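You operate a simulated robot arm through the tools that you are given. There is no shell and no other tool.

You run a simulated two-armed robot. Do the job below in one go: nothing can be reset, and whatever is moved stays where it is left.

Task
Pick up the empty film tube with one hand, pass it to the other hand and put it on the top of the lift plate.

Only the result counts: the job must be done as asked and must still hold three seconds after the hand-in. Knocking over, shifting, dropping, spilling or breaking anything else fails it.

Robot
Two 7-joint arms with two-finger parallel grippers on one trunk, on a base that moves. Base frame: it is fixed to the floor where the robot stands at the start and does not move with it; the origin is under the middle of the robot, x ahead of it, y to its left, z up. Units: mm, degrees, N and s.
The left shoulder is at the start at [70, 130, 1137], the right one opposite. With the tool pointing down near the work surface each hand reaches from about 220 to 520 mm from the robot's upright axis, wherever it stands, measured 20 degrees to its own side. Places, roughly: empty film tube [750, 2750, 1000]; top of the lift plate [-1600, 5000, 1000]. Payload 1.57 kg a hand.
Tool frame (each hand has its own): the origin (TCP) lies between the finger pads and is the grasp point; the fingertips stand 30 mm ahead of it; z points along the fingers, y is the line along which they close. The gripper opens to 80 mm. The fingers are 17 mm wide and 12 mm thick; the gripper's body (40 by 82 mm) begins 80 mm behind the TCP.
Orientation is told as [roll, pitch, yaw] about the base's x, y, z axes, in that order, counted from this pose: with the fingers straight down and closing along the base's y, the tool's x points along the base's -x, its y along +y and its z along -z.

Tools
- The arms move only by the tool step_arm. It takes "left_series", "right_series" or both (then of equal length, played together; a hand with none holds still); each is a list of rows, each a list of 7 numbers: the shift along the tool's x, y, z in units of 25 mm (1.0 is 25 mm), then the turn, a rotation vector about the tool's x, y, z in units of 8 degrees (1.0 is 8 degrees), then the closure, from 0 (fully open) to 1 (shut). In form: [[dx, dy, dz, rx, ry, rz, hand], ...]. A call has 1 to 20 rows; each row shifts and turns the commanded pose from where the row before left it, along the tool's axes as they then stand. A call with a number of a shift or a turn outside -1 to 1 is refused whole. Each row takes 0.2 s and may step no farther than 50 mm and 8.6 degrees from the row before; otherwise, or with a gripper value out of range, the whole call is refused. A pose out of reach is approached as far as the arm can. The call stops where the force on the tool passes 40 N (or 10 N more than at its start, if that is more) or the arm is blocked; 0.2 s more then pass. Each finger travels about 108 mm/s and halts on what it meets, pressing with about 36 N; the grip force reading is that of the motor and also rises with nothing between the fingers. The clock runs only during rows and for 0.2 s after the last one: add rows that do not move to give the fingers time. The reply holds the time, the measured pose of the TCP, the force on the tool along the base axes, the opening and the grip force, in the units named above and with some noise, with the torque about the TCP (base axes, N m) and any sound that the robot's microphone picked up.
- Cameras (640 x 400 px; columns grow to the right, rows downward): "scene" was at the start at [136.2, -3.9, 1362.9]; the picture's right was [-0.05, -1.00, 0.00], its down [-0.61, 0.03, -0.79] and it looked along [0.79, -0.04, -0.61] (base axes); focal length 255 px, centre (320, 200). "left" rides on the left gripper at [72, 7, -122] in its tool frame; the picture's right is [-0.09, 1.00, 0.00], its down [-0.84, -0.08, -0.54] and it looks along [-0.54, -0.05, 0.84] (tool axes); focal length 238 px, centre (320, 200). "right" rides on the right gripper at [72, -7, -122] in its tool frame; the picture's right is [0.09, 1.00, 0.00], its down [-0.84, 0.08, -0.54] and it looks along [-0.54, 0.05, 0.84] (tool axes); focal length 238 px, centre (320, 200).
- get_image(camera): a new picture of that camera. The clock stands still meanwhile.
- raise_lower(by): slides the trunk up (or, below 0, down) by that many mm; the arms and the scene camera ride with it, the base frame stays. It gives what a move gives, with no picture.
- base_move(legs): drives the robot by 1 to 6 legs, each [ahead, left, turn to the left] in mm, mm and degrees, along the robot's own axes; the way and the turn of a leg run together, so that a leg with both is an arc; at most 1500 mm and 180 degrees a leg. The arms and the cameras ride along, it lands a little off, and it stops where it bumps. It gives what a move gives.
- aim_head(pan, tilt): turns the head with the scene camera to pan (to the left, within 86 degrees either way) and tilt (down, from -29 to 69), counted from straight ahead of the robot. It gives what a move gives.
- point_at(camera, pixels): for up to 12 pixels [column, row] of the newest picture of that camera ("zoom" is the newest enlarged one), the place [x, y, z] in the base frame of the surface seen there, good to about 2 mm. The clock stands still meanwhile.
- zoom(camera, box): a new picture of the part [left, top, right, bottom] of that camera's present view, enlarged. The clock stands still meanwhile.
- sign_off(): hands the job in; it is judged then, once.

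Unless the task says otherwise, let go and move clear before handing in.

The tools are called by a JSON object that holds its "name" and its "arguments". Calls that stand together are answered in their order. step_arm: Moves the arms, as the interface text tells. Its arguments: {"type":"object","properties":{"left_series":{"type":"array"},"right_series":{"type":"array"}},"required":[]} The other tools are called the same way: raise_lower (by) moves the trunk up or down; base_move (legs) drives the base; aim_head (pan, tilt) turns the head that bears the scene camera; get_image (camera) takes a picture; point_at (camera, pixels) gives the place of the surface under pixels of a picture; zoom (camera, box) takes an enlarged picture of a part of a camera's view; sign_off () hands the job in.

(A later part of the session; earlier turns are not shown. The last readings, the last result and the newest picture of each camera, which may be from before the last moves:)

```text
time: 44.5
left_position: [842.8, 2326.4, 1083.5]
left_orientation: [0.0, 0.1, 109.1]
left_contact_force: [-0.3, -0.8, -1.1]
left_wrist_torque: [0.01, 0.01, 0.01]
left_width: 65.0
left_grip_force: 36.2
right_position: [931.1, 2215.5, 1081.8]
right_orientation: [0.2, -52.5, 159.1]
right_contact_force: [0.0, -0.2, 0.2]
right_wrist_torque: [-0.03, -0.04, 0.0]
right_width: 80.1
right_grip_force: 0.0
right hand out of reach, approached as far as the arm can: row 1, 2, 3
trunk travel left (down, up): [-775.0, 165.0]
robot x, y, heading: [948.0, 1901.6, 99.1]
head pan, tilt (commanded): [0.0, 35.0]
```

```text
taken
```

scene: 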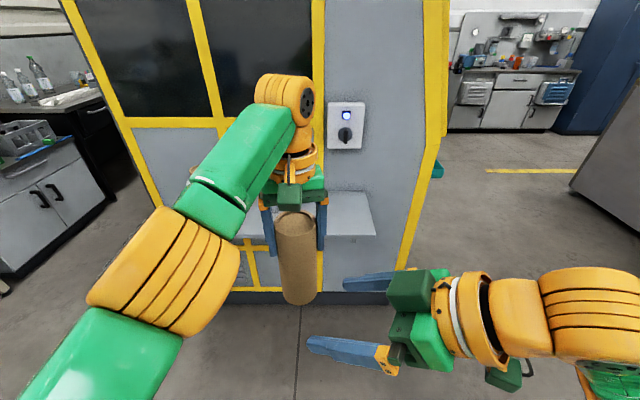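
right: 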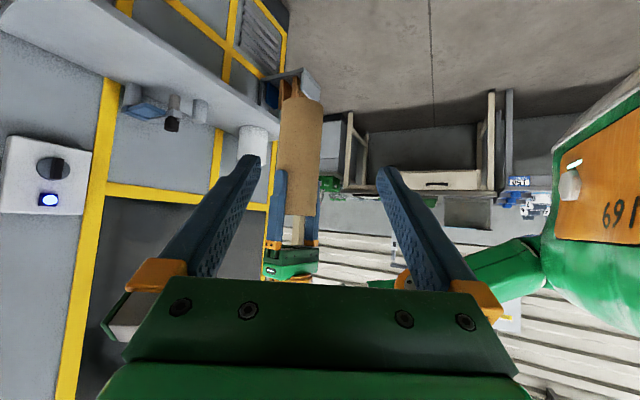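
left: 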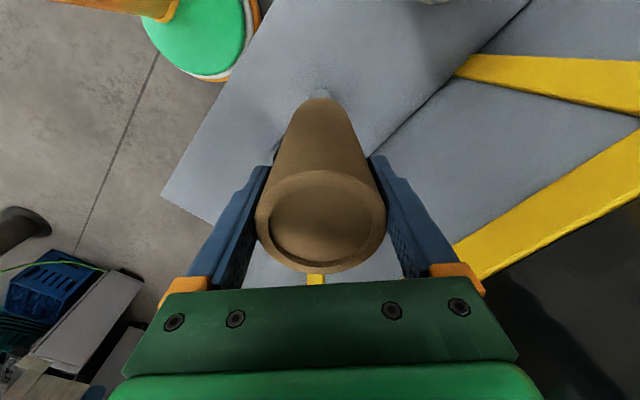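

The right hand now tracks (≈311 ahead, 32 right, z 1082), pointing left-forward. Next I line it up with the tube axis sideways (72 mm) and lower it by 95 mm, staying 120 mm short of the tube.

{"name": "step_arm", "arguments": {"right_series": [[0.603, -0.576, 0.463, 0, 0, 0, 0], [0.603, -0.576, 0.463, 0, 0, 0, 0], [0.603, -0.576, 0.463, 0, 0, 0, 0], [0.603, -0.576, 0.463, 0, 0, 0, 0], [0.603, -0.576, 0.463, 0, 0, 0, 0], [0, 0, 0, 0, 0, 0, 0]]}}

{"name": "get_image", "arguments": {"camera": "scene"}}

{"name": "get_image", "arguments": {"camera": "right"}}

```text
time: 45.9
left_position: [842.5, 2326.4, 1083.8]
left_orientation: [0.0, 0.1, 109.1]
left_contact_force: [0.8, 0.4, -1.2]
left_wrist_torque: [0.02, 0.01, 0.0]
left_width: 65.0
left_grip_force: 35.9
right_position: [946.6, 2255.5, 1023.5]
right_orientation: [0.1, -52.6, 159.1]
right_contact_force: [0.0, 0.3, -0.7]
right_wrist_torque: [0.0, 0.0, -0.02]
right_width: 79.9
right_grip_force: 0.0
right hand out of reach, approached as far as the arm can: row 4, 5
trunk travel left (down, up): [-775.0, 165.0]
robot x, y, heading: [946.7, 1903.5, 99.0]
head pan, tilt (commanded): [0.0, 35.0]
```

```text
taken
```

scene: 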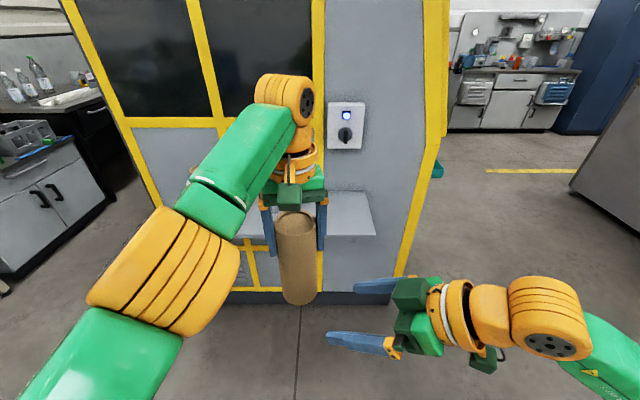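

```text
taken
```

right: 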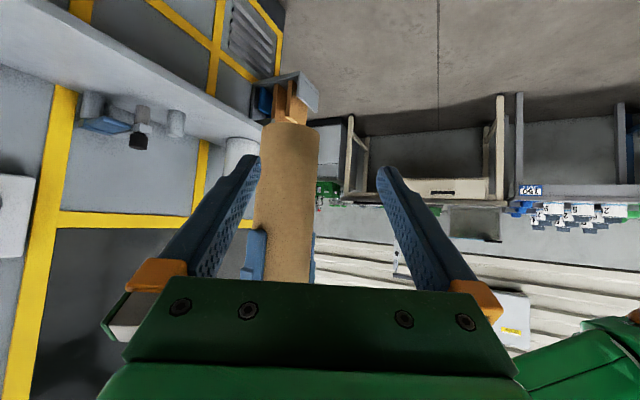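

The right hand stopped at [946.6, 2255.5, 1023.5] (348 ahead, 55 right) with a reach limit, though the tube is now well centred between its fingers in the right picture (around column 285). I'll look at the right arm's elbow to understand its posture.

{"name": "aim_head", "arguments": {"pan": -50, "tilt": 45}}

{"name": "get_image", "arguments": {"camera": "scene"}}

```text
time: 47.1
left_position: [841.7, 2326.6, 1083.3]
left_orientation: [-0.1, 0.1, 109.1]
left_contact_force: [0.1, -0.4, -0.4]
left_wrist_torque: [-0.03, 0.01, 0.02]
left_width: 65.0
left_grip_force: 36.0
right_position: [947.2, 2255.6, 1024.4]
right_orientation: [0.0, -52.5, 159.1]
right_contact_force: [0.2, 0.8, 0.5]
right_wrist_torque: [-0.02, 0.0, 0.0]
right_width: 80.1
right_grip_force: 0.0
trunk travel left (down, up): [-775.0, 165.0]
robot x, y, heading: [949.2, 1903.8, 99.1]
head pan, tilt (commanded): [-50.0, 45.0]
```

```text
taken
```

scene: 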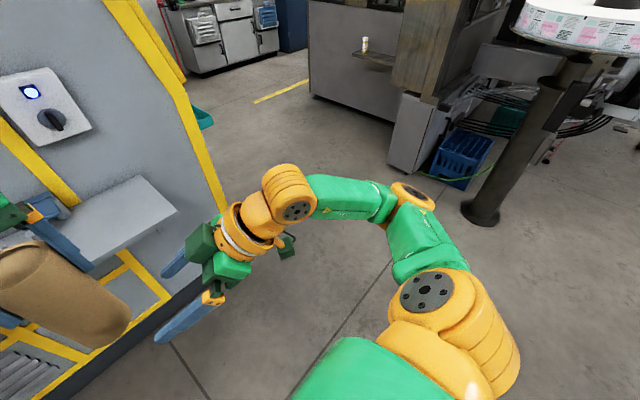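

The arm is visible: elbow joint at (430,290), mid joint at (412,195), wrist ball at (290,205). I'll measure those joint positions.

{"name": "point_at", "arguments": {"camera": "scene", "pixels": [[425, 292], [480, 340], [411, 196], [345, 190], [420, 240], [297, 210], [255, 215], [235, 235], [370, 370], [215, 260]]}}

```text
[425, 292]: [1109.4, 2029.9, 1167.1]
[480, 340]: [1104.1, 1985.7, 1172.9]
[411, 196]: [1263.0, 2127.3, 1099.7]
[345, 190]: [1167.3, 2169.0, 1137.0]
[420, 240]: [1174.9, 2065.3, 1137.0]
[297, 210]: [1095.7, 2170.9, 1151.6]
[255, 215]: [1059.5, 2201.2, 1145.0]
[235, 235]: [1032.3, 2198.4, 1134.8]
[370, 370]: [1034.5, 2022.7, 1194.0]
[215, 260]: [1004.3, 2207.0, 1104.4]
```

The elbow is strongly folded, and the tube lies at bearing ≈146° from the right TCP versus the hand's 159° yaw. I'll yaw the right hand 13° clockwise to point right at the tube, then advance 50 mm horizontally toward it.

{"name": "step_arm", "arguments": {"right_series": [[0, 0, 0, 0.644, 0, 0.495, 0], [0, 0, 0, 0.644, 0, 0.495, 0], [0, 0, 0, 0, 0, 0, 0], [-0.609, 0, 0.793, 0, 0, 0, 0], [-0.609, 0, 0.793, 0, 0, 0, 0], [0, 0, 0, 0, 0, 0, 0]]}}

{"name": "get_image", "arguments": {"camera": "right"}}

```text
time: 48.5
left_position: [842.9, 2326.6, 1083.7]
left_orientation: [0.0, 0.2, 109.1]
left_contact_force: [0.2, 0.0, -0.8]
left_wrist_torque: [-0.01, -0.01, 0.03]
left_width: 64.8
left_grip_force: 35.4
right_position: [907.0, 2293.9, 1020.6]
right_orientation: [0.1, -52.6, 146.0]
right_contact_force: [0.2, -0.2, 0.3]
right_wrist_torque: [0.0, -0.01, -0.01]
right_width: 80.0
right_grip_force: 0.1
right hand out of reach, approached as far as the arm can: row 2
trunk travel left (down, up): [-775.0, 165.0]
robot x, y, heading: [947.2, 1905.7, 99.1]
head pan, tilt (commanded): [-50.0, 45.0]
```

```text
taken
```

right: 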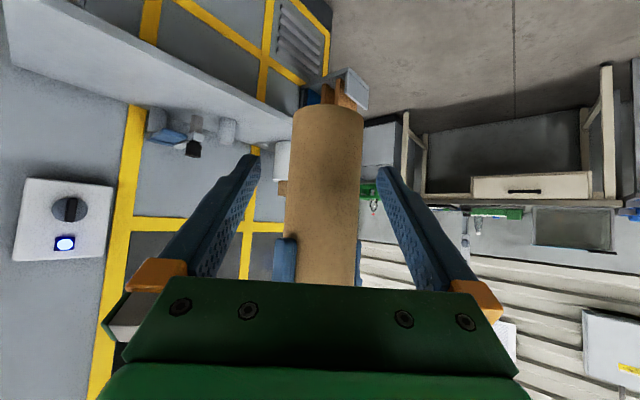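

The tube is now between the finger directions (columns 285-362, centre ≈324); computed lateral error is about 9 mm. I'll shift 9 mm along the tool's y and check before straddling.

{"name": "step_arm", "arguments": {"right_series": [[0, 0.36, 0, 0, 0, 0, 0], [-0.3, 0, 0.4, 0, 0, 0, 0], [0, 0, 0, 0, 0, 0, 0]]}}

{"name": "get_image", "arguments": {"camera": "right"}}

```text
time: 49.3
left_position: [841.7, 2326.2, 1084.9]
left_orientation: [0.0, 0.1, 109.2]
left_contact_force: [-0.8, -0.3, -0.5]
left_wrist_torque: [0.04, -0.02, 0.01]
left_width: 64.9
left_grip_force: 36.2
right_position: [890.5, 2292.0, 1022.1]
right_orientation: [0.0, -52.6, 146.1]
right_contact_force: [0.2, -0.3, -0.4]
right_wrist_torque: [-0.05, 0.01, 0.0]
right_width: 79.9
right_grip_force: 0.0
trunk travel left (down, up): [-775.0, 165.0]
robot x, y, heading: [948.7, 1904.1, 99.2]
head pan, tilt (commanded): [-50.0, 45.0]
```

```text
taken
```

right: 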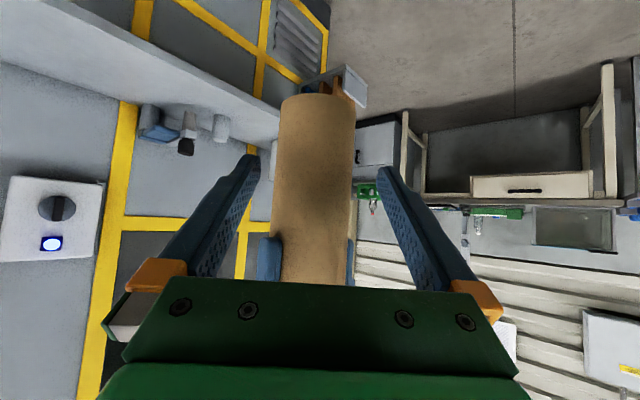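

Now 59 mm from the tube axis with only ~1.5 mm lateral error; the tube (275-355) is centred between the fingertips (258 and 380). I'll advance 40 mm and check.

{"name": "step_arm", "arguments": {"right_series": [[-0.3, -0.03, 0.39, 0, 0, 0, 0], [-0.3, -0.03, 0.39, 0, 0, 0, 0], [-0.374, 0, 0.487, 0, 0, 0, 0], [0, 0, 0, 0, 0, 0, 0]]}}

{"name": "get_image", "arguments": {"camera": "right"}}

{"name": "aim_head", "arguments": {"pan": 0, "tilt": 45}}

{"name": "get_image", "arguments": {"camera": "scene"}}

```text
time: 50.3
left_position: [842.1, 2326.9, 1083.6]
left_orientation: [0.0, 0.1, 109.2]
left_contact_force: [0.5, 0.0, -0.6]
left_wrist_torque: [0.0, 0.02, 0.0]
left_width: 65.1
left_grip_force: 36.0
right_position: [859.3, 2315.5, 1023.2]
right_orientation: [0.0, -52.4, 146.1]
right_contact_force: [-0.9, 0.1, 0.3]
right_wrist_torque: [0.0, 0.02, 0.01]
right_width: 79.8
right_grip_force: 0.1
trunk travel left (down, up): [-775.0, 165.0]
robot x, y, heading: [949.0, 1902.7, 99.2]
head pan, tilt (commanded): [-50.0, 45.0]
```

```text
taken
```

right: 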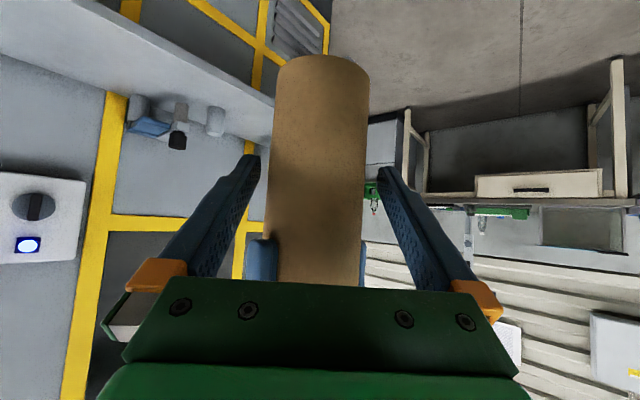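

```text
time: 51.5
left_position: [841.7, 2326.5, 1084.3]
left_orientation: [0.1, 0.0, 109.1]
left_contact_force: [0.4, -0.1, -1.0]
left_wrist_torque: [-0.03, -0.01, -0.01]
left_width: 65.1
left_grip_force: 35.6
right_position: [859.2, 2315.7, 1024.7]
right_orientation: [0.0, -52.5, 146.0]
right_contact_force: [0.5, -1.0, -1.1]
right_wrist_torque: [0.02, 0.03, 0.02]
right_width: 80.2
right_grip_force: 0.2
trunk travel left (down, up): [-775.0, 165.0]
robot x, y, heading: [949.2, 1902.6, 99.2]
head pan, tilt (commanded): [0.0, 45.0]
```

```text
taken
```

scene: 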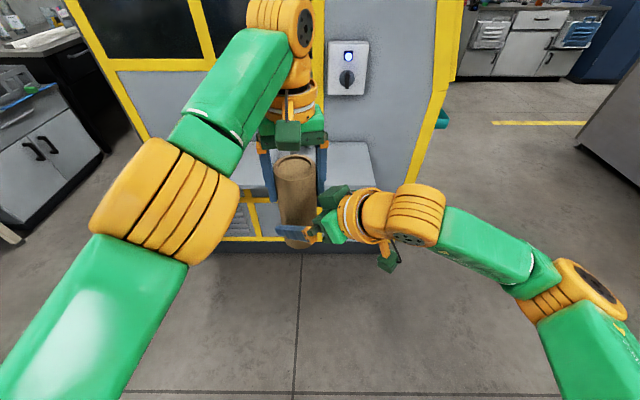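

The right fingers now straddle the tube (along-distance left ≈20 mm, lateral ≈0.5 mm), with no contact. I'll zoom in to check the clearance to the left fingers before the last 20 mm.

{"name": "zoom", "arguments": {"camera": "scene", "box": [220, 90, 460, 280]}}

```text
2.11 times, centred on (340, 185) of scene
```

zoom: 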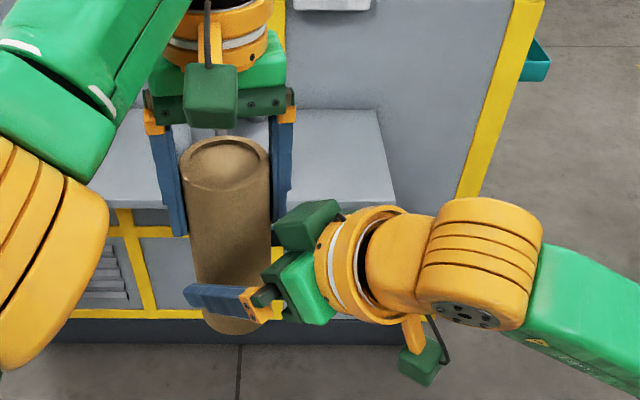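

The right palm block (305,225 in the zoom) sits close to the left fingertip; computed finger overlap is only a few mm in height. I'll lower the right hand 15 mm along the tube to give clear separation.

{"name": "step_arm", "arguments": {"right_series": [[0.238, 0, 0.183, 0, 0, 0, 0], [0.238, 0, 0.183, 0, 0, 0, 0], [0, 0, 0, 0, 0, 0, 0]]}}

```text
time: 52.3
left_position: [842.7, 2326.7, 1084.2]
left_orientation: [0.1, 0.1, 109.0]
left_contact_force: [-0.4, -0.5, -1.0]
left_wrist_torque: [0.01, -0.01, 0.01]
left_width: 65.0
left_grip_force: 35.7
right_position: [859.5, 2315.9, 1008.6]
right_orientation: [-0.1, -52.5, 146.1]
right_contact_force: [-0.4, 0.0, 0.0]
right_wrist_torque: [0.02, 0.02, 0.01]
right_width: 80.2
right_grip_force: 0.0
trunk travel left (down, up): [-775.0, 165.0]
robot x, y, heading: [948.8, 1902.1, 98.9]
head pan, tilt (commanded): [0.0, 45.0]
```

The right hand followed exactly to z 1008.6. Now the last 20 mm advance so the right TCP reaches the tube axis.

{"name": "step_arm", "arguments": {"right_series": [[-0.243, 0.01, 0.317, 0, 0, 0, 0], [-0.243, 0.01, 0.317, 0, 0, 0, 0], [0, 0, 0, 0, 0, 0, 0]]}}

{"name": "get_image", "arguments": {"camera": "right"}}

{"name": "zoom", "arguments": {"camera": "scene", "box": [220, 90, 460, 280]}}

```text
time: 53.1
left_position: [842.0, 2326.0, 1084.2]
left_orientation: [0.0, 0.1, 109.0]
left_contact_force: [0.3, 0.1, -1.9]
left_wrist_torque: [-0.02, -0.02, 0.0]
left_width: 64.7
left_grip_force: 36.1
right_position: [842.6, 2327.7, 1009.5]
right_orientation: [0.0, -52.5, 146.1]
right_contact_force: [0.0, 0.0, -0.1]
right_wrist_torque: [-0.03, 0.01, -0.02]
right_width: 79.8
right_grip_force: 0.1
trunk travel left (down, up): [-775.0, 165.0]
robot x, y, heading: [946.3, 1904.9, 98.9]
head pan, tilt (commanded): [0.0, 45.0]
```

```text
taken
```

right: 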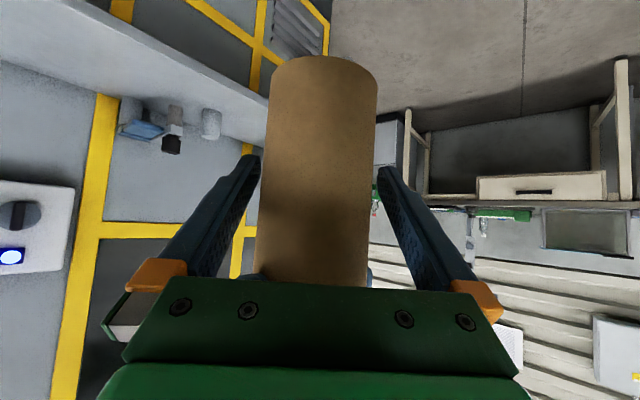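

```text
2.11 times, centred on (340, 185) of scene
```

zoom: 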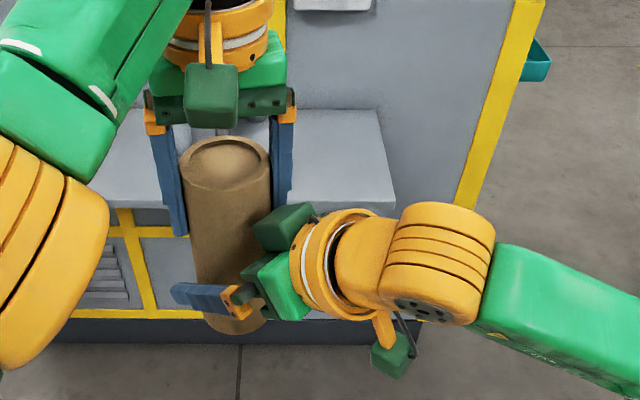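

The right TCP [842.6, 2327.7] coincides with the tube axis and no contact is felt. I'll close the right hand gradually.

{"name": "step_arm", "arguments": {"right_series": [[0, 0, 0, 0, 0, 0, 0.1], [0, 0, 0, 0, 0, 0, 0.18], [0, 0, 0, 0, 0, 0, 0.25], [0, 0, 0, 0, 0, 0, 0.5], [0, 0, 0, 0, 0, 0, 1], [0, 0, 0, 0, 0, 0, 1], [0, 0, 0, 0, 0, 0, 1]]}}

{"name": "zoom", "arguments": {"camera": "scene", "box": [220, 90, 460, 280]}}

```text
time: 54.7
left_position: [841.3, 2326.3, 1084.2]
left_orientation: [0.1, 0.3, 109.2]
left_contact_force: [-7.2, -19.6, 2.9]
left_wrist_torque: [-0.7, 0.51, 0.37]
left_width: 64.9
left_grip_force: 36.2
right_position: [842.1, 2328.0, 1008.9]
right_orientation: [0.0, -52.5, 145.9]
right_contact_force: [8.7, 20.5, -1.7]
right_wrist_torque: [-0.85, 0.05, -0.41]
right_width: 66.7
right_grip_force: 36.5
trunk travel left (down, up): [-775.0, 165.0]
robot x, y, heading: [946.8, 1903.6, 99.2]
head pan, tilt (commanded): [0.0, 45.0]
```

```text
2.11 times, centred on (340, 185) of scene
```

zoom: 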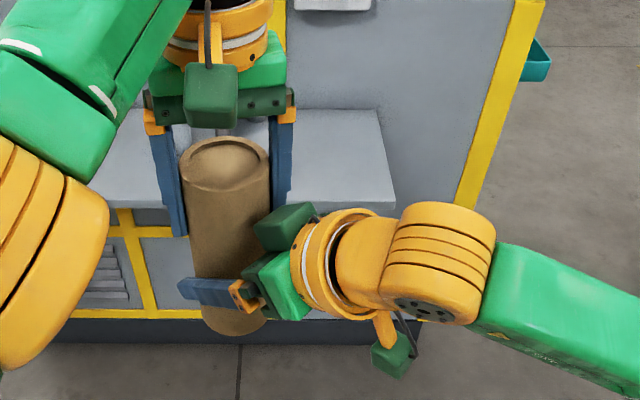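

The right hand grips (width 66.7) but an off-centre side force of ~22 N shows between the hands. I'll relax it by nudging the right hand 1 mm along its −y.

{"name": "step_arm", "arguments": {"right_series": [[0, -0.04, 0, 0, 0, 0, 1], [0, 0, 0, 0, 0, 0, 1]]}}

```text
time: 55.3
left_position: [842.2, 2326.7, 1083.9]
left_orientation: [0.1, 0.1, 109.1]
left_contact_force: [-9.3, -14.6, 4.0]
left_wrist_torque: [-0.88, 0.64, 0.53]
left_width: 65.0
left_grip_force: 36.0
right_position: [843.5, 2327.5, 1010.1]
right_orientation: [0.0, -52.5, 146.1]
right_contact_force: [8.0, 13.5, -4.9]
right_wrist_torque: [-0.13, 0.01, -0.55]
right_width: 66.4
right_grip_force: 36.5
trunk travel left (down, up): [-775.0, 165.0]
robot x, y, heading: [946.4, 1900.8, 99.1]
head pan, tilt (commanded): [0.0, 45.0]
```

The side force dropped to ~16 N and width to 66.4. I'll nudge another ~1.2 mm the same way.

{"name": "step_arm", "arguments": {"right_series": [[0, -0.05, 0, 0, 0, 0, 1], [0, 0, 0, 0, 0, 0, 1]]}}

```text
time: 55.9
left_position: [841.8, 2326.9, 1084.5]
left_orientation: [0.0, 0.0, 109.0]
left_contact_force: [-5.5, -10.1, 2.4]
left_wrist_torque: [-0.42, 0.55, 0.25]
left_width: 65.2
left_grip_force: 35.8
right_position: [843.5, 2328.3, 1008.0]
right_orientation: [0.0, -52.6, 146.1]
right_contact_force: [5.3, 9.2, -1.6]
right_wrist_torque: [-0.32, -0.2, -0.25]
right_width: 66.5
right_grip_force: 36.3
trunk travel left (down, up): [-775.0, 165.0]
robot x, y, heading: [948.6, 1906.1, 99.1]
head pan, tilt (commanded): [0.0, 45.0]
```

Side force is now ~10 N and the grip stays at 66.5 mm. One more 1.2 mm nudge, then I'll open the left hand.

{"name": "step_arm", "arguments": {"right_series": [[0, -0.05, 0, 0, 0, 0, 1], [0, 0, 0, 0, 0, 0, 1]]}}

```text
time: 56.5
left_position: [842.7, 2327.5, 1085.1]
left_orientation: [0.0, 0.0, 109.0]
left_contact_force: [-1.8, 3.3, 1.2]
left_wrist_torque: [-0.12, -0.2, 0.12]
left_width: 64.7
left_grip_force: 36.0
right_position: [844.0, 2329.2, 1008.6]
right_orientation: [0.2, -52.5, 146.2]
right_contact_force: [2.2, -3.2, -1.5]
right_wrist_torque: [0.37, 0.37, -0.09]
right_width: 66.6
right_grip_force: 35.8
trunk travel left (down, up): [-775.0, 165.0]
robot x, y, heading: [949.7, 1902.7, 99.1]
head pan, tilt (commanded): [0.0, 45.0]
```

Forces between the hands are near zero now. I'll open the left hand gently while the right keeps holding.

{"name": "step_arm", "arguments": {"left_series": [[0, 0, 0, 0, 0, 0, 0.18], [0, 0, 0, 0, 0, 0, 0.1], [0, 0, 0, 0, 0, 0, 0], [0, 0, 0, 0, 0, 0, 0]], "right_series": [[0, 0, 0, 0, 0, 0, 1], [0, 0, 0, 0, 0, 0, 1], [0, 0, 0, 0, 0, 0, 1], [0, 0, 0, 0, 0, 0, 1]]}}

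{"name": "zoom", "arguments": {"camera": "scene", "box": [220, 90, 460, 280]}}

{"name": "get_image", "arguments": {"camera": "left"}}

```text
time: 57.5
left_position: [842.2, 2327.1, 1084.8]
left_orientation: [0.0, 0.1, 109.1]
left_contact_force: [0.1, 0.7, -0.5]
left_wrist_torque: [-0.01, 0.01, -0.01]
left_width: 80.3
left_grip_force: 0.1
right_position: [844.3, 2330.7, 1008.4]
right_orientation: [0.0, -52.4, 146.1]
right_contact_force: [-0.5, 0.0, 0.9]
right_wrist_torque: [0.03, -0.01, 0.0]
right_width: 66.9
right_grip_force: 36.2
trunk travel left (down, up): [-775.0, 165.0]
robot x, y, heading: [945.7, 1903.3, 98.9]
head pan, tilt (commanded): [0.0, 45.0]
```

```text
2.11 times, centred on (340, 185) of scene
```

zoom: 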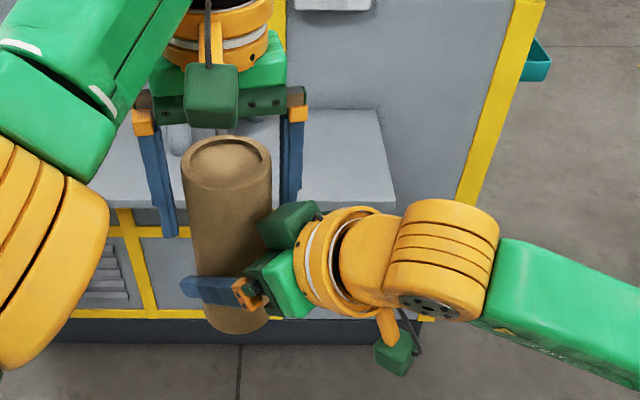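

```text
taken
```

left: 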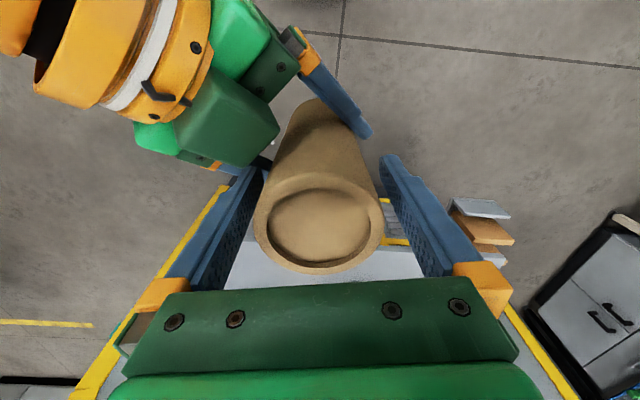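

The left hand is open and clear of the tube (rim at columns 254-383 between its fingers); the right hand holds alone. I'll lower the right hand with the tube straight down, in small steps.

{"name": "step_arm", "arguments": {"right_series": [[0.397, 0, 0.305, 0, 0, 0, 1], [0.397, 0, 0.305, 0, 0, 0, 1], [0, 0, 0, 0, 0, 0, 1]]}}

```text
time: 58.3
left_position: [842.3, 2326.6, 1083.7]
left_orientation: [0.0, 0.1, 109.1]
left_contact_force: [0.4, 0.1, 0.3]
left_wrist_torque: [0.03, -0.03, 0.01]
left_width: 80.4
left_grip_force: 0.0
right_position: [844.4, 2329.9, 984.0]
right_orientation: [-0.1, -52.5, 146.0]
right_contact_force: [0.3, -0.4, 0.3]
right_wrist_torque: [-0.02, -0.03, 0.0]
right_width: 66.5
right_grip_force: 36.1
trunk travel left (down, up): [-775.0, 165.0]
robot x, y, heading: [951.3, 1900.4, 99.1]
head pan, tilt (commanded): [0.0, 45.0]
```

The right hand went straight down to z 984 without contact. I'll continue down another 50 mm.

{"name": "step_arm", "arguments": {"right_series": [[0.397, 0, 0.305, 0, 0, 0, 1], [0.397, 0, 0.305, 0, 0, 0, 1], [0, 0, 0, 0, 0, 0, 1]]}}

{"name": "get_image", "arguments": {"camera": "left"}}

```text
time: 59.1
left_position: [842.0, 2326.8, 1083.3]
left_orientation: [0.0, 0.1, 109.2]
left_contact_force: [0.0, 0.4, 0.3]
left_wrist_torque: [-0.02, -0.02, 0.01]
left_width: 80.0
left_grip_force: 0.0
right_position: [845.4, 2329.8, 958.3]
right_orientation: [0.0, -52.5, 146.1]
right_contact_force: [0.6, 0.5, 0.2]
right_wrist_torque: [-0.02, 0.02, 0.03]
right_width: 66.6
right_grip_force: 36.3
trunk travel left (down, up): [-775.0, 165.0]
robot x, y, heading: [949.0, 1903.0, 98.8]
head pan, tilt (commanded): [0.0, 45.0]
```

```text
taken
```

left: 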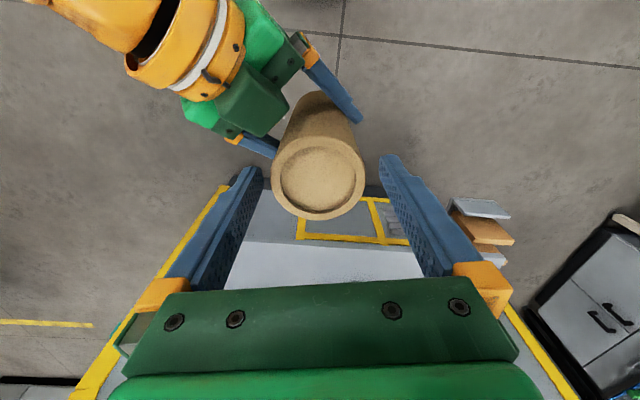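

Tube top is at ≈1070, left fingertips at ≈1053. Lowering another 40 mm will clear it completely.

{"name": "step_arm", "arguments": {"right_series": [[0.317, 0, 0.244, 0, 0, 0, 1], [0.317, 0, 0.244, 0, 0, 0, 1], [0.317, 0, 0.244, 0, 0, 0, 1], [0.317, 0, 0.244, 0, 0, 0, 1], [0, 0, 0, 0, 0, 0, 1]]}}

{"name": "get_image", "arguments": {"camera": "left"}}

{"name": "get_image", "arguments": {"camera": "scene"}}

```text
time: 60.3
left_position: [842.1, 2326.1, 1084.6]
left_orientation: [0.0, 0.1, 109.0]
left_contact_force: [-0.2, 0.2, -1.2]
left_wrist_torque: [-0.02, 0.02, 0.01]
left_width: 80.0
left_grip_force: 0.0
right_position: [842.7, 2329.6, 917.7]
right_orientation: [0.0, -52.6, 146.1]
right_contact_force: [-0.7, -0.2, 0.0]
right_wrist_torque: [-0.01, 0.0, 0.0]
right_width: 66.6
right_grip_force: 35.8
trunk travel left (down, up): [-775.0, 165.0]
robot x, y, heading: [944.6, 1903.5, 99.0]
head pan, tilt (commanded): [0.0, 45.0]
```

```text
taken
```

left: 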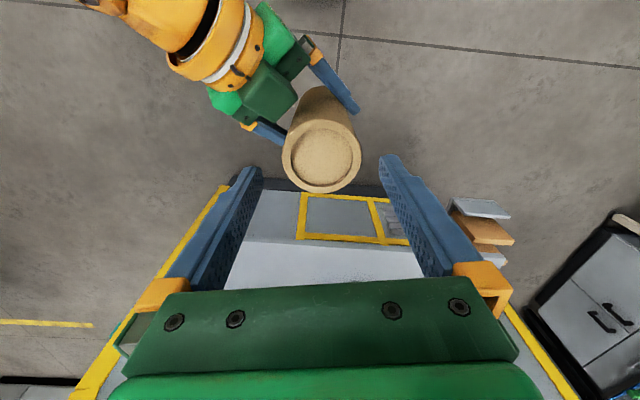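

```text
taken
```

scene: 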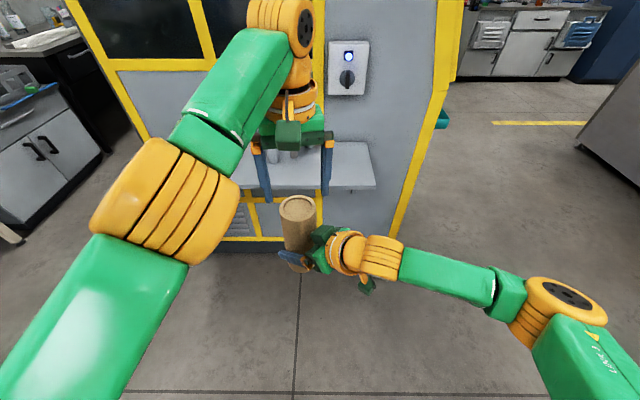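

The left fingers (tips z≈1054) are now above the tube top (≈1027). I'll move the left hand away to the left, then back and up, closing it.

{"name": "step_arm", "arguments": {"left_series": [[-0.149, 0.844, 0, 0, 0, 0, 0], [-0.149, 0.844, 0, 0, 0, 0, 0], [-0.149, 0.844, 0, 0, 0, 0, 0], [-0.149, 0.844, 0, 0, 0, 0, 0], [-0.149, 0.844, 0, 0, 0, 0, 0], [-0.149, 0.844, 0, 0, 0, 0, 0], [-0.149, 0.844, 0, 0, 0, 0, 0], [0.788, 0.139, -0.4, 0, 0, 0, 0.5], [0.788, 0.139, -0.4, 0, 0, 0, 1], [0.788, 0.139, -0.4, 0, 0, 0, 1], [0.788, 0.139, -0.4, 0, 0, 0, 1], [0.788, 0.139, -0.4, 0, 0, 0, 1], [0.788, 0.139, -0.4, 0, 0, 0, 1], [0, 0, 0, 0, 0, 0, 1]]}}

{"name": "get_image", "arguments": {"camera": "scene"}}

```text
time: 63.3
left_position: [694.4, 2323.1, 1099.2]
left_orientation: [0.1, 0.0, 108.9]
left_contact_force: [1.2, 0.1, 0.2]
left_wrist_torque: [0.0, 0.01, -0.03]
left_width: 0.0
left_grip_force: 21.4
left hand out of reach, approached as far as the arm can: row 1, 2, 3, 4, 6, 8, 9, 10, 11, 12, 13
right_position: [842.0, 2330.1, 918.2]
right_orientation: [0.0, -52.5, 146.1]
right_contact_force: [-0.5, -0.2, -0.6]
right_wrist_torque: [0.01, -0.01, -0.02]
right_width: 66.8
right_grip_force: 36.2
trunk travel left (down, up): [-775.0, 165.0]
robot x, y, heading: [948.8, 1902.6, 99.1]
head pan, tilt (commanded): [0.0, 45.0]
```

```text
taken
```

scene: 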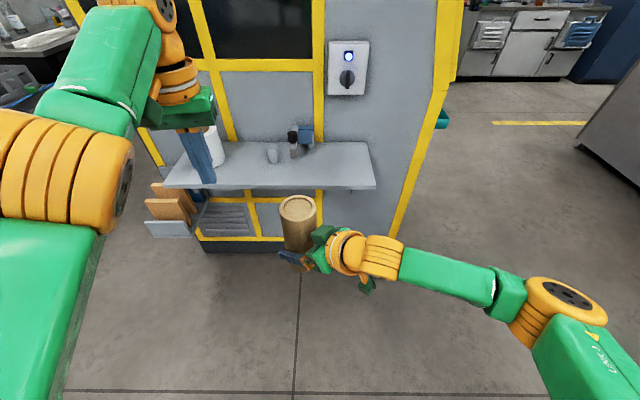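

The right hand still holds the tube steadily; the left hand moved left but stopped short (≈455 ahead, 185 left) instead of coming back. I'll try a small backward move with the left and see how it responds.

{"name": "step_arm", "arguments": {"left_series": [[0.8, 0.14, 0, 0, 0, 0, 1], [0.8, 0.14, 0, 0, 0, 0, 1], [0, 0, 0, 0, 0, 0, 1]]}}

```text
time: 64.1
left_position: [695.2, 2322.9, 1100.0]
left_orientation: [0.0, -0.2, 108.9]
left_contact_force: [0.1, -0.1, 0.0]
left_wrist_torque: [-0.04, 0.0, 0.05]
left_width: 0.1
left_grip_force: 22.0
left hand out of reach, approached as far as the arm can: row 1, 2
right_position: [842.7, 2328.6, 917.7]
right_orientation: [-0.1, -52.5, 146.2]
right_contact_force: [-0.4, 0.3, -0.2]
right_wrist_torque: [0.0, -0.02, 0.0]
right_width: 66.7
right_grip_force: 35.7
trunk travel left (down, up): [-775.0, 165.0]
robot x, y, heading: [948.9, 1903.7, 99.1]
head pan, tilt (commanded): [0.0, 45.0]
```

No motion resulted. I'll try lowering the left hand a little and turning its yaw back clockwise, which is nearer its natural posture.

{"name": "step_arm", "arguments": {"left_series": [[0, 0, 0.6, 0, 0, 0.6, 1], [0, 0, 0.6, 0, 0, 0.6, 1], [0, 0, 0.6, 0, 0, 0.6, 1], [0, 0, 0, 0, 0, 0, 1]]}}

{"name": "get_image", "arguments": {"camera": "scene"}}

```text
time: 65.1
left_position: [689.7, 2336.5, 1058.5]
left_orientation: [0.0, 0.1, 94.6]
left_contact_force: [-0.2, 0.2, 0.2]
left_wrist_torque: [-0.04, 0.03, -0.02]
left_width: 0.3
left_grip_force: 21.2
left hand out of reach, approached as far as the arm can: row 1, 2, 3
right_position: [841.9, 2329.9, 918.0]
right_orientation: [-0.1, -52.5, 146.1]
right_contact_force: [0.2, -0.2, 0.6]
right_wrist_torque: [0.0, 0.02, 0.0]
right_width: 66.7
right_grip_force: 35.9
trunk travel left (down, up): [-775.0, 165.0]
robot x, y, heading: [944.8, 1902.5, 99.1]
head pan, tilt (commanded): [0.0, 45.0]
```

```text
taken
```

scene: 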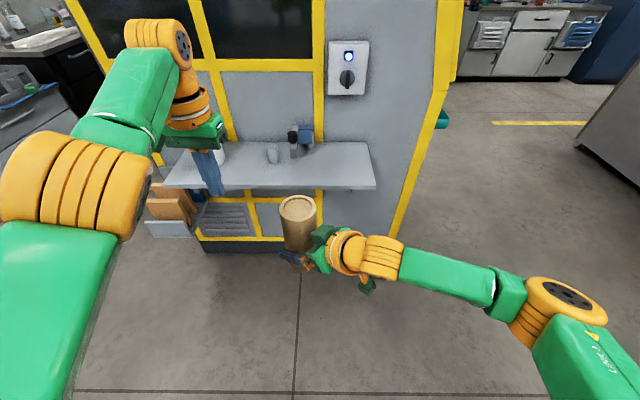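

The left hand is still at its outer reach (≈469 ahead, 185 left) and seems stuck at extension. I'll measure the left arm's links to see whether the elbow is straight.

{"name": "point_at", "arguments": {"camera": "scene", "pixels": [[60, 260], [30, 170], [80, 180], [130, 200], [120, 90], [150, 35], [180, 45], [30, 350], [190, 105]]}}

{"name": "aim_head", "arguments": {"pan": 50, "tilt": 35}}

{"name": "get_image", "arguments": {"camera": "scene"}}

```text
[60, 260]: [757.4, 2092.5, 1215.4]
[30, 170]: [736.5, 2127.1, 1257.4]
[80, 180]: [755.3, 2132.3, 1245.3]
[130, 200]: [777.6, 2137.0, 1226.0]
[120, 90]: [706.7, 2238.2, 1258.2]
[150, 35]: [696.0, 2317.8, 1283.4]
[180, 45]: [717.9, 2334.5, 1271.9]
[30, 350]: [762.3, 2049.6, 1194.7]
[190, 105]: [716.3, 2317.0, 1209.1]
```

```text
time: 66.3
left_position: [688.8, 2337.2, 1059.2]
left_orientation: [0.1, 0.1, 94.7]
left_contact_force: [1.1, -0.3, 0.2]
left_wrist_torque: [0.0, -0.01, 0.01]
left_width: 0.0
left_grip_force: 21.6
right_position: [842.1, 2330.1, 918.7]
right_orientation: [0.1, -52.6, 146.1]
right_contact_force: [-0.8, -1.2, -0.3]
right_wrist_torque: [-0.01, 0.0, -0.02]
right_width: 66.6
right_grip_force: 36.2
trunk travel left (down, up): [-775.0, 165.0]
robot x, y, heading: [949.2, 1903.4, 99.4]
head pan, tilt (commanded): [50.0, 35.0]
```

```text
taken
```

scene: 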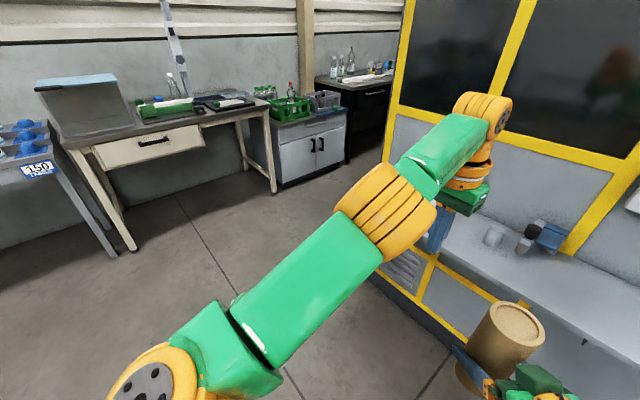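

The left arm is nearly straight (shoulder–elbow–wrist collinear in this view), so it is stuck at its singular stretch. I'll command a longer pull straight back to get the elbow to bend.

{"name": "step_arm", "arguments": {"left_series": [[1, 0, 0.3, 0, 0, 0, 1], [1, 0, 0.3, 0, 0, 0, 1], [1, 0, 0.3, 0, 0, 0, 1], [1, 0, 0.3, 0, 0, 0, 1], [1, 0, 0, 0, 0, 0, 1], [1, 0, 0, 0, 0, 0, 1], [0, 0, 0, 0, 0, 0, 1]]}}

{"name": "get_image", "arguments": {"camera": "scene"}}

```text
time: 67.9
left_position: [677.9, 2327.0, 1081.5]
left_orientation: [0.1, 0.4, 94.6]
left_contact_force: [0.6, -0.4, -0.1]
left_wrist_torque: [-0.02, 0.01, 0.02]
left_width: 0.0
left_grip_force: 20.8
left hand out of reach, approached as far as the arm can: row 1, 2, 3, 4, 5, 6
right_position: [842.8, 2329.8, 918.3]
right_orientation: [0.0, -52.4, 146.2]
right_contact_force: [0.2, 0.1, -0.2]
right_wrist_torque: [-0.02, -0.01, 0.03]
right_width: 66.4
right_grip_force: 36.2
trunk travel left (down, up): [-775.0, 165.0]
robot x, y, heading: [948.9, 1902.3, 99.2]
head pan, tilt (commanded): [50.0, 35.0]
```

```text
taken
```

scene: 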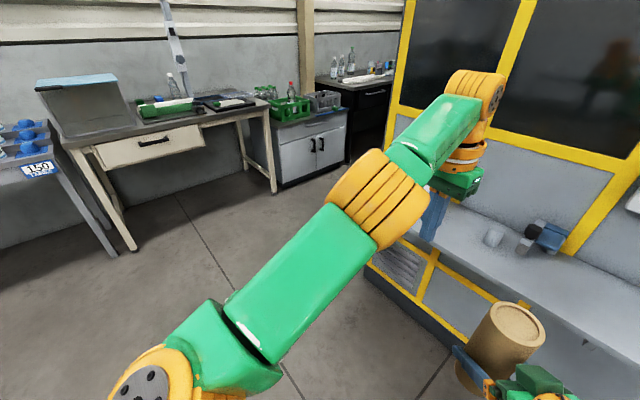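

The hand only swept sideways around its reach boundary ([678, 2327, 1081]). I'll move it rightward and back, a direction in which the elbow flexes naturally (staying well left of and above the tube).

{"name": "step_arm", "arguments": {"left_series": [[0.4, -0.8, 0, 0, 0, 0, 1], [0.4, -0.8, 0, 0, 0, 0, 1], [0.4, -0.8, 0, 0, 0, 0, 1], [0.4, -0.8, 0, 0, 0, 0, 1], [0, 0, 0, 0, 0, 0, 1]]}}

{"name": "get_image", "arguments": {"camera": "scene"}}

```text
time: 69.1
left_position: [759.5, 2328.6, 1097.0]
left_orientation: [0.0, 0.2, 94.8]
left_contact_force: [0.5, 0.1, 0.7]
left_wrist_torque: [0.01, -0.03, 0.02]
left_width: 0.1
left_grip_force: 21.3
left hand out of reach, approached as far as the arm can: row 1, 2, 3, 4
right_position: [842.7, 2330.5, 917.6]
right_orientation: [0.1, -52.4, 146.0]
right_contact_force: [-0.2, -0.3, 0.2]
right_wrist_torque: [0.0, -0.02, 0.02]
right_width: 66.4
right_grip_force: 36.4
trunk travel left (down, up): [-775.0, 165.0]
robot x, y, heading: [946.4, 1906.0, 99.1]
head pan, tilt (commanded): [50.0, 35.0]
```

```text
taken
```

scene: 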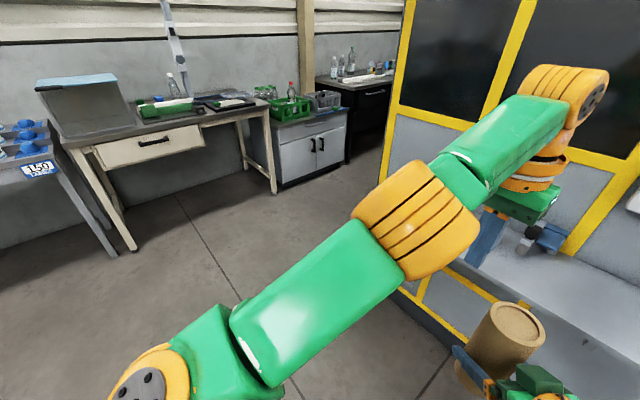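

The measured pose equals the command projected onto the straight-arm sphere, so large inward steps fail at the singular elbow. I'll try many tiny steps (2.5 mm) directly toward the shoulder.

{"name": "step_arm", "arguments": {"left_series": [[0.089, -0.004, 0.045, 0, 0, 0, 1], [0.089, -0.004, 0.045, 0, 0, 0, 1], [0.089, -0.004, 0.045, 0, 0, 0, 1], [0.089, -0.004, 0.045, 0, 0, 0, 1], [0.089, -0.004, 0.045, 0, 0, 0, 1], [0.089, -0.004, 0.045, 0, 0, 0, 1], [0.089, -0.004, 0.045, 0, 0, 0, 1], [0.089, -0.004, 0.045, 0, 0, 0, 1], [0.089, -0.004, 0.045, 0, 0, 0, 1], [0.089, -0.004, 0.045, 0, 0, 0, 1], [0, 0, 0, 0, 0, 0, 1]]}}

```text
time: 71.5
left_position: [759.5, 2329.1, 1095.3]
left_orientation: [-0.1, 0.2, 94.7]
left_contact_force: [0.4, -0.3, -0.2]
left_wrist_torque: [0.02, -0.01, 0.0]
left_width: 0.0
left_grip_force: 21.3
left hand out of reach, approached as far as the arm can: row 2, 4, 6, 8, 10
right_position: [842.6, 2330.5, 918.1]
right_orientation: [0.0, -52.4, 146.1]
right_contact_force: [-0.1, 0.4, 0.6]
right_wrist_torque: [-0.02, -0.02, 0.0]
right_width: 66.7
right_grip_force: 35.7
trunk travel left (down, up): [-775.0, 165.0]
robot x, y, heading: [947.7, 1903.0, 99.1]
head pan, tilt (commanded): [50.0, 35.0]
```

The hand still doesn't bend inward, suggesting the elbow is at its over-straight limit; moving the hand to the right should flex it the proper way. First I'll shift the right hand with the tube 125 mm to the right to make room.

{"name": "step_arm", "arguments": {"right_series": [[0.445, -0.682, -0.58, 0, 0, 0, 1], [0.445, -0.682, -0.58, 0, 0, 0, 1], [0.445, -0.682, -0.58, 0, 0, 0, 1], [0.445, -0.682, -0.58, 0, 0, 0, 1], [0.445, -0.682, -0.58, 0, 0, 0, 1], [0, 0, 0, 0, 0, 0, 1]]}}

{"name": "aim_head", "arguments": {"pan": 0, "tilt": 40}}

{"name": "get_image", "arguments": {"camera": "scene"}}

```text
time: 72.9
left_position: [759.8, 2328.8, 1094.4]
left_orientation: [0.0, 0.2, 94.6]
left_contact_force: [-0.6, 0.1, -0.5]
left_wrist_torque: [0.01, -0.01, 0.01]
left_width: 0.0
left_grip_force: 21.2
right_position: [966.1, 2348.9, 921.3]
right_orientation: [0.0, -52.5, 146.1]
right_contact_force: [0.1, -0.6, 0.5]
right_wrist_torque: [0.03, -0.02, 0.0]
right_width: 66.4
right_grip_force: 36.0
trunk travel left (down, up): [-775.0, 165.0]
robot x, y, heading: [946.7, 1901.1, 99.3]
head pan, tilt (commanded): [50.0, 35.0]
```

```text
time: 74.0
left_position: [760.7, 2330.1, 1095.4]
left_orientation: [0.0, 0.2, 94.8]
left_contact_force: [-0.8, -0.5, 0.3]
left_wrist_torque: [0.01, -0.01, -0.02]
left_width: 0.0
left_grip_force: 21.7
right_position: [967.2, 2349.7, 920.4]
right_orientation: [0.0, -52.5, 146.1]
right_contact_force: [-0.7, 0.4, -0.7]
right_wrist_torque: [-0.02, 0.02, 0.0]
right_width: 66.6
right_grip_force: 35.7
trunk travel left (down, up): [-775.0, 165.0]
robot x, y, heading: [949.0, 1902.5, 99.4]
head pan, tilt (commanded): [0.0, 40.0]
```

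```text
taken
```

scene: 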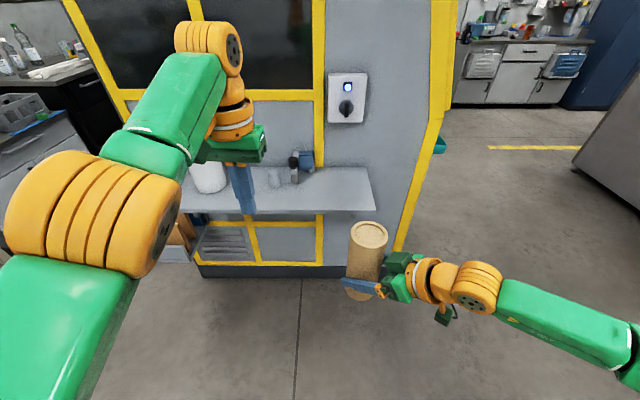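

The tube is now safely to the right (pixel 367,255). I'll sweep the left hand rightward 120 mm with no inward component so the elbow flexes properly.

{"name": "step_arm", "arguments": {"left_series": [[0, -0.8, 0, 0, 0, 0, 1], [0, -0.8, 0, 0, 0, 0, 1], [0, -0.8, 0, 0, 0, 0, 1], [0, -0.8, 0, 0, 0, 0, 1], [0, -0.8, 0, 0, 0, 0, 1], [0, -0.8, 0, 0, 0, 0, 1], [0, 0, 0, 0, 0, 0, 1]]}}

{"name": "step_arm", "arguments": {"left_series": [[0.2, 0, 0.1, 0, 0, 0, 1], [0.2, 0, 0.1, 0, 0, 0, 1], [0.2, 0, 0.1, 0, 0, 0, 1], [0.2, 0, 0.1, 0, 0, 0, 1], [0.2, 0, 0.1, 0, 0, 0, 1], [0, 0, 0, 0, 0, 0, 1]]}}

{"name": "get_image", "arguments": {"camera": "scene"}}

```text
time: 75.6
left_position: [841.9, 2322.7, 1092.2]
left_orientation: [0.0, 0.1, 94.8]
left_contact_force: [0.3, -1.6, 0.0]
left_wrist_torque: [0.01, 0.01, 0.03]
left_width: 0.1
left_grip_force: 21.2
left hand out of reach, approached as far as the arm can: row 2, 3, 4, 5, 6
right_position: [965.5, 2349.3, 920.8]
right_orientation: [0.0, -52.5, 146.1]
right_contact_force: [0.5, 0.5, 0.7]
right_wrist_torque: [0.06, -0.02, 0.04]
right_width: 66.5
right_grip_force: 36.4
trunk travel left (down, up): [-775.0, 165.0]
robot x, y, heading: [949.4, 1897.8, 99.2]
head pan, tilt (commanded): [0.0, 40.0]
```

```text
time: 77.0
left_position: [843.4, 2322.1, 1090.0]
left_orientation: [0.0, 0.3, 94.7]
left_contact_force: [0.0, -0.5, 0.3]
left_wrist_torque: [-0.01, -0.03, 0.0]
left_width: 0.0
left_grip_force: 21.9
left hand out of reach, approached as far as the arm can: row 1, 2, 3, 4, 5
right_position: [967.1, 2349.5, 920.3]
right_orientation: [0.0, -52.5, 146.0]
right_contact_force: [-0.4, 0.4, 0.7]
right_wrist_torque: [0.0, 0.01, -0.02]
right_width: 66.3
right_grip_force: 35.5
trunk travel left (down, up): [-775.0, 165.0]
robot x, y, heading: [942.1, 1901.6, 99.3]
head pan, tilt (commanded): [0.0, 40.0]
```

```text
taken
```

scene: 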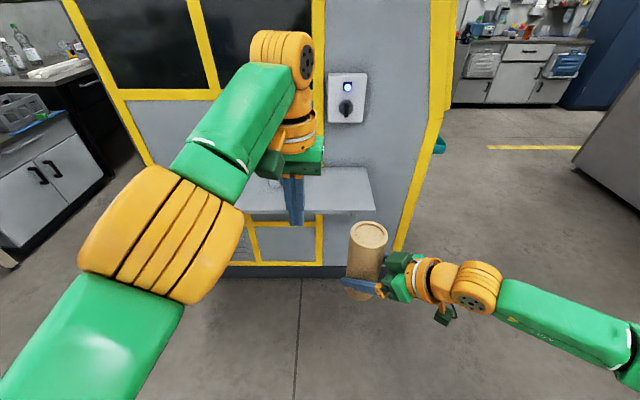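

Still straight; the elbow's axis now lies sideways, so flexion should come from moving the hand downward. I'll move the left hand back left 80 mm, then sweep it down about 200 mm, clear of the tube.

{"name": "step_arm", "arguments": {"left_series": [[0, 0.8, 0, 0, 0, 0, 1], [0, 0.8, 0, 0, 0, 0, 1], [0, 0.8, 0, 0, 0, 0, 1], [0, 0.8, 0, 0, 0, 0, 1], [0, 0.8, 0, 0, 0, 0, 1], [0, 0, 0.8, 0, 0, 0, 1], [0, 0, 0.8, 0, 0, 0, 1], [0, 0, 0.8, 0, 0, 0, 1], [0, 0, 0.8, 0, 0, 0, 1], [0, 0, 0.8, 0, 0, 0, 1], [0, 0, 0.8, 0, 0, 0, 1], [0, 0, 0.8, 0, 0, 0, 1], [0, 0, 0.8, 0, 0, 0, 1], [0, 0, 0.8, 0, 0, 0, 1], [0, 0, 0, 0, 0, 0, 1]]}}

{"name": "get_image", "arguments": {"camera": "scene"}}

```text
time: 80.2
left_position: [745.0, 2364.2, 926.2]
left_orientation: [0.0, 0.2, 94.7]
left_contact_force: [0.3, 1.5, 0.3]
left_wrist_torque: [0.01, -0.02, 0.0]
left_width: 0.0
left_grip_force: 21.6
left hand out of reach, approached as far as the arm can: row 1, 2, 4, 6, 7, 8, 9, 10, 12
right_position: [966.1, 2349.9, 920.4]
right_orientation: [0.0, -52.5, 146.1]
right_contact_force: [-0.3, -0.3, 0.3]
right_wrist_torque: [0.02, -0.02, 0.04]
right_width: 66.3
right_grip_force: 35.9
trunk travel left (down, up): [-775.0, 165.0]
robot x, y, heading: [947.5, 1904.2, 99.2]
head pan, tilt (commanded): [0.0, 40.0]
```

```text
taken
```

scene: 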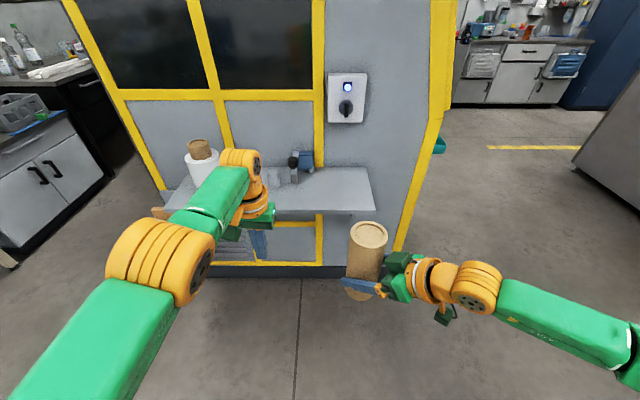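

Rows at the end were no longer flagged, so the elbow has flexed (disc visible at (203,275)). Now I'll pull the left hand back toward the robot in small steps.

{"name": "step_arm", "arguments": {"left_series": [[0.3, 0, 0.2, 0, 0, 0, 1], [0.3, 0, 0.2, 0, 0, 0, 1], [0.5, 0, 0, 0, 0, 0, 1], [0.5, 0, 0, 0, 0, 0, 1], [0.8, 0, 0, 0, 0, 0, 1], [0.8, 0, 0, 0, 0, 0, 1], [0, 0, 0, 0, 0, 0, 1]]}}

{"name": "get_image", "arguments": {"camera": "scene"}}

```text
time: 81.8
left_position: [746.4, 2363.1, 915.1]
left_orientation: [0.0, 0.2, 94.8]
left_contact_force: [0.0, -0.5, 0.0]
left_wrist_torque: [-0.02, -0.02, 0.02]
left_width: 0.0
left_grip_force: 20.7
left hand out of reach, approached as far as the arm can: row 1, 2, 3, 4, 5, 6
right_position: [966.7, 2348.9, 920.4]
right_orientation: [0.1, -52.5, 146.1]
right_contact_force: [0.6, 0.5, -0.4]
right_wrist_torque: [-0.02, 0.01, 0.0]
right_width: 66.0
right_grip_force: 36.2
trunk travel left (down, up): [-775.0, 165.0]
robot x, y, heading: [946.8, 1904.4, 99.4]
head pan, tilt (commanded): [0.0, 40.0]
```

```text
taken
```

scene: 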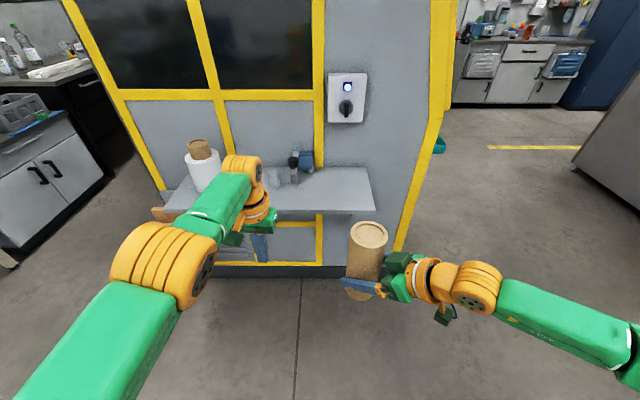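

Inward steps still fail after the downward sweep, so the flexing direction may be upward instead. I'll sweep the left hand up 200 mm with a slight outward bias, then test an inward step.

{"name": "step_arm", "arguments": {"left_series": [[-0.1, 0, -0.8, 0, 0, 0, 1], [-0.1, 0, -0.8, 0, 0, 0, 1], [-0.1, 0, -0.8, 0, 0, 0, 1], [-0.1, 0, -0.8, 0, 0, 0, 1], [-0.1, 0, -0.8, 0, 0, 0, 1], [-0.1, 0, -0.8, 0, 0, 0, 1], [-0.1, 0, -0.8, 0, 0, 0, 1], [-0.1, 0, -0.8, 0, 0, 0, 1], [-0.1, 0, -0.8, 0, 0, 0, 1], [-0.1, 0, -0.8, 0, 0, 0, 1], [0.3, 0, -0.5, 0, 0, 0, 1], [0.5, 0, -0.3, 0, 0, 0, 1], [0.7, 0, 0, 0, 0, 0, 1], [0.7, 0, 0, 0, 0, 0, 1], [0.7, 0, 0, 0, 0, 0, 1], [0, 0, 0, 0, 0, 0, 1]]}}

{"name": "get_image", "arguments": {"camera": "scene"}}

```text
time: 85.2
left_position: [732.1, 2328.1, 1100.1]
left_orientation: [0.0, -0.1, 94.6]
left_contact_force: [0.2, -0.8, 0.2]
left_wrist_torque: [-0.02, 0.0, 0.01]
left_width: 0.0
left_grip_force: 21.9
left hand out of reach, approached as far as the arm can: row 3, 4, 5, 6, 7, 8, 9, 10, 12, 13, 14, 15
right_position: [966.3, 2349.0, 920.3]
right_orientation: [0.0, -52.5, 146.0]
right_contact_force: [0.2, -0.2, -0.7]
right_wrist_torque: [-0.01, -0.03, 0.02]
right_width: 66.4
right_grip_force: 35.9
trunk travel left (down, up): [-775.0, 165.0]
robot x, y, heading: [948.1, 1906.4, 99.1]
head pan, tilt (commanded): [0.0, 40.0]
```

```text
taken
```

scene: 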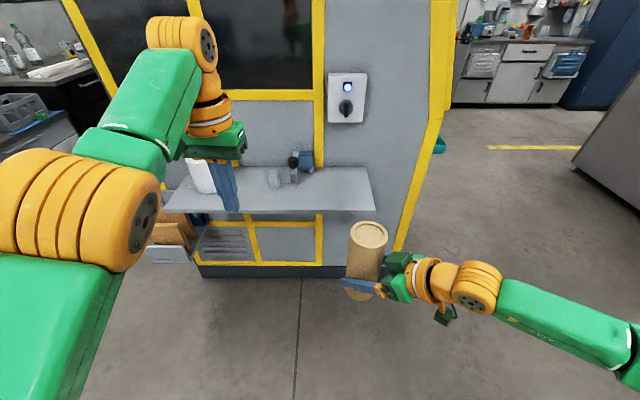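

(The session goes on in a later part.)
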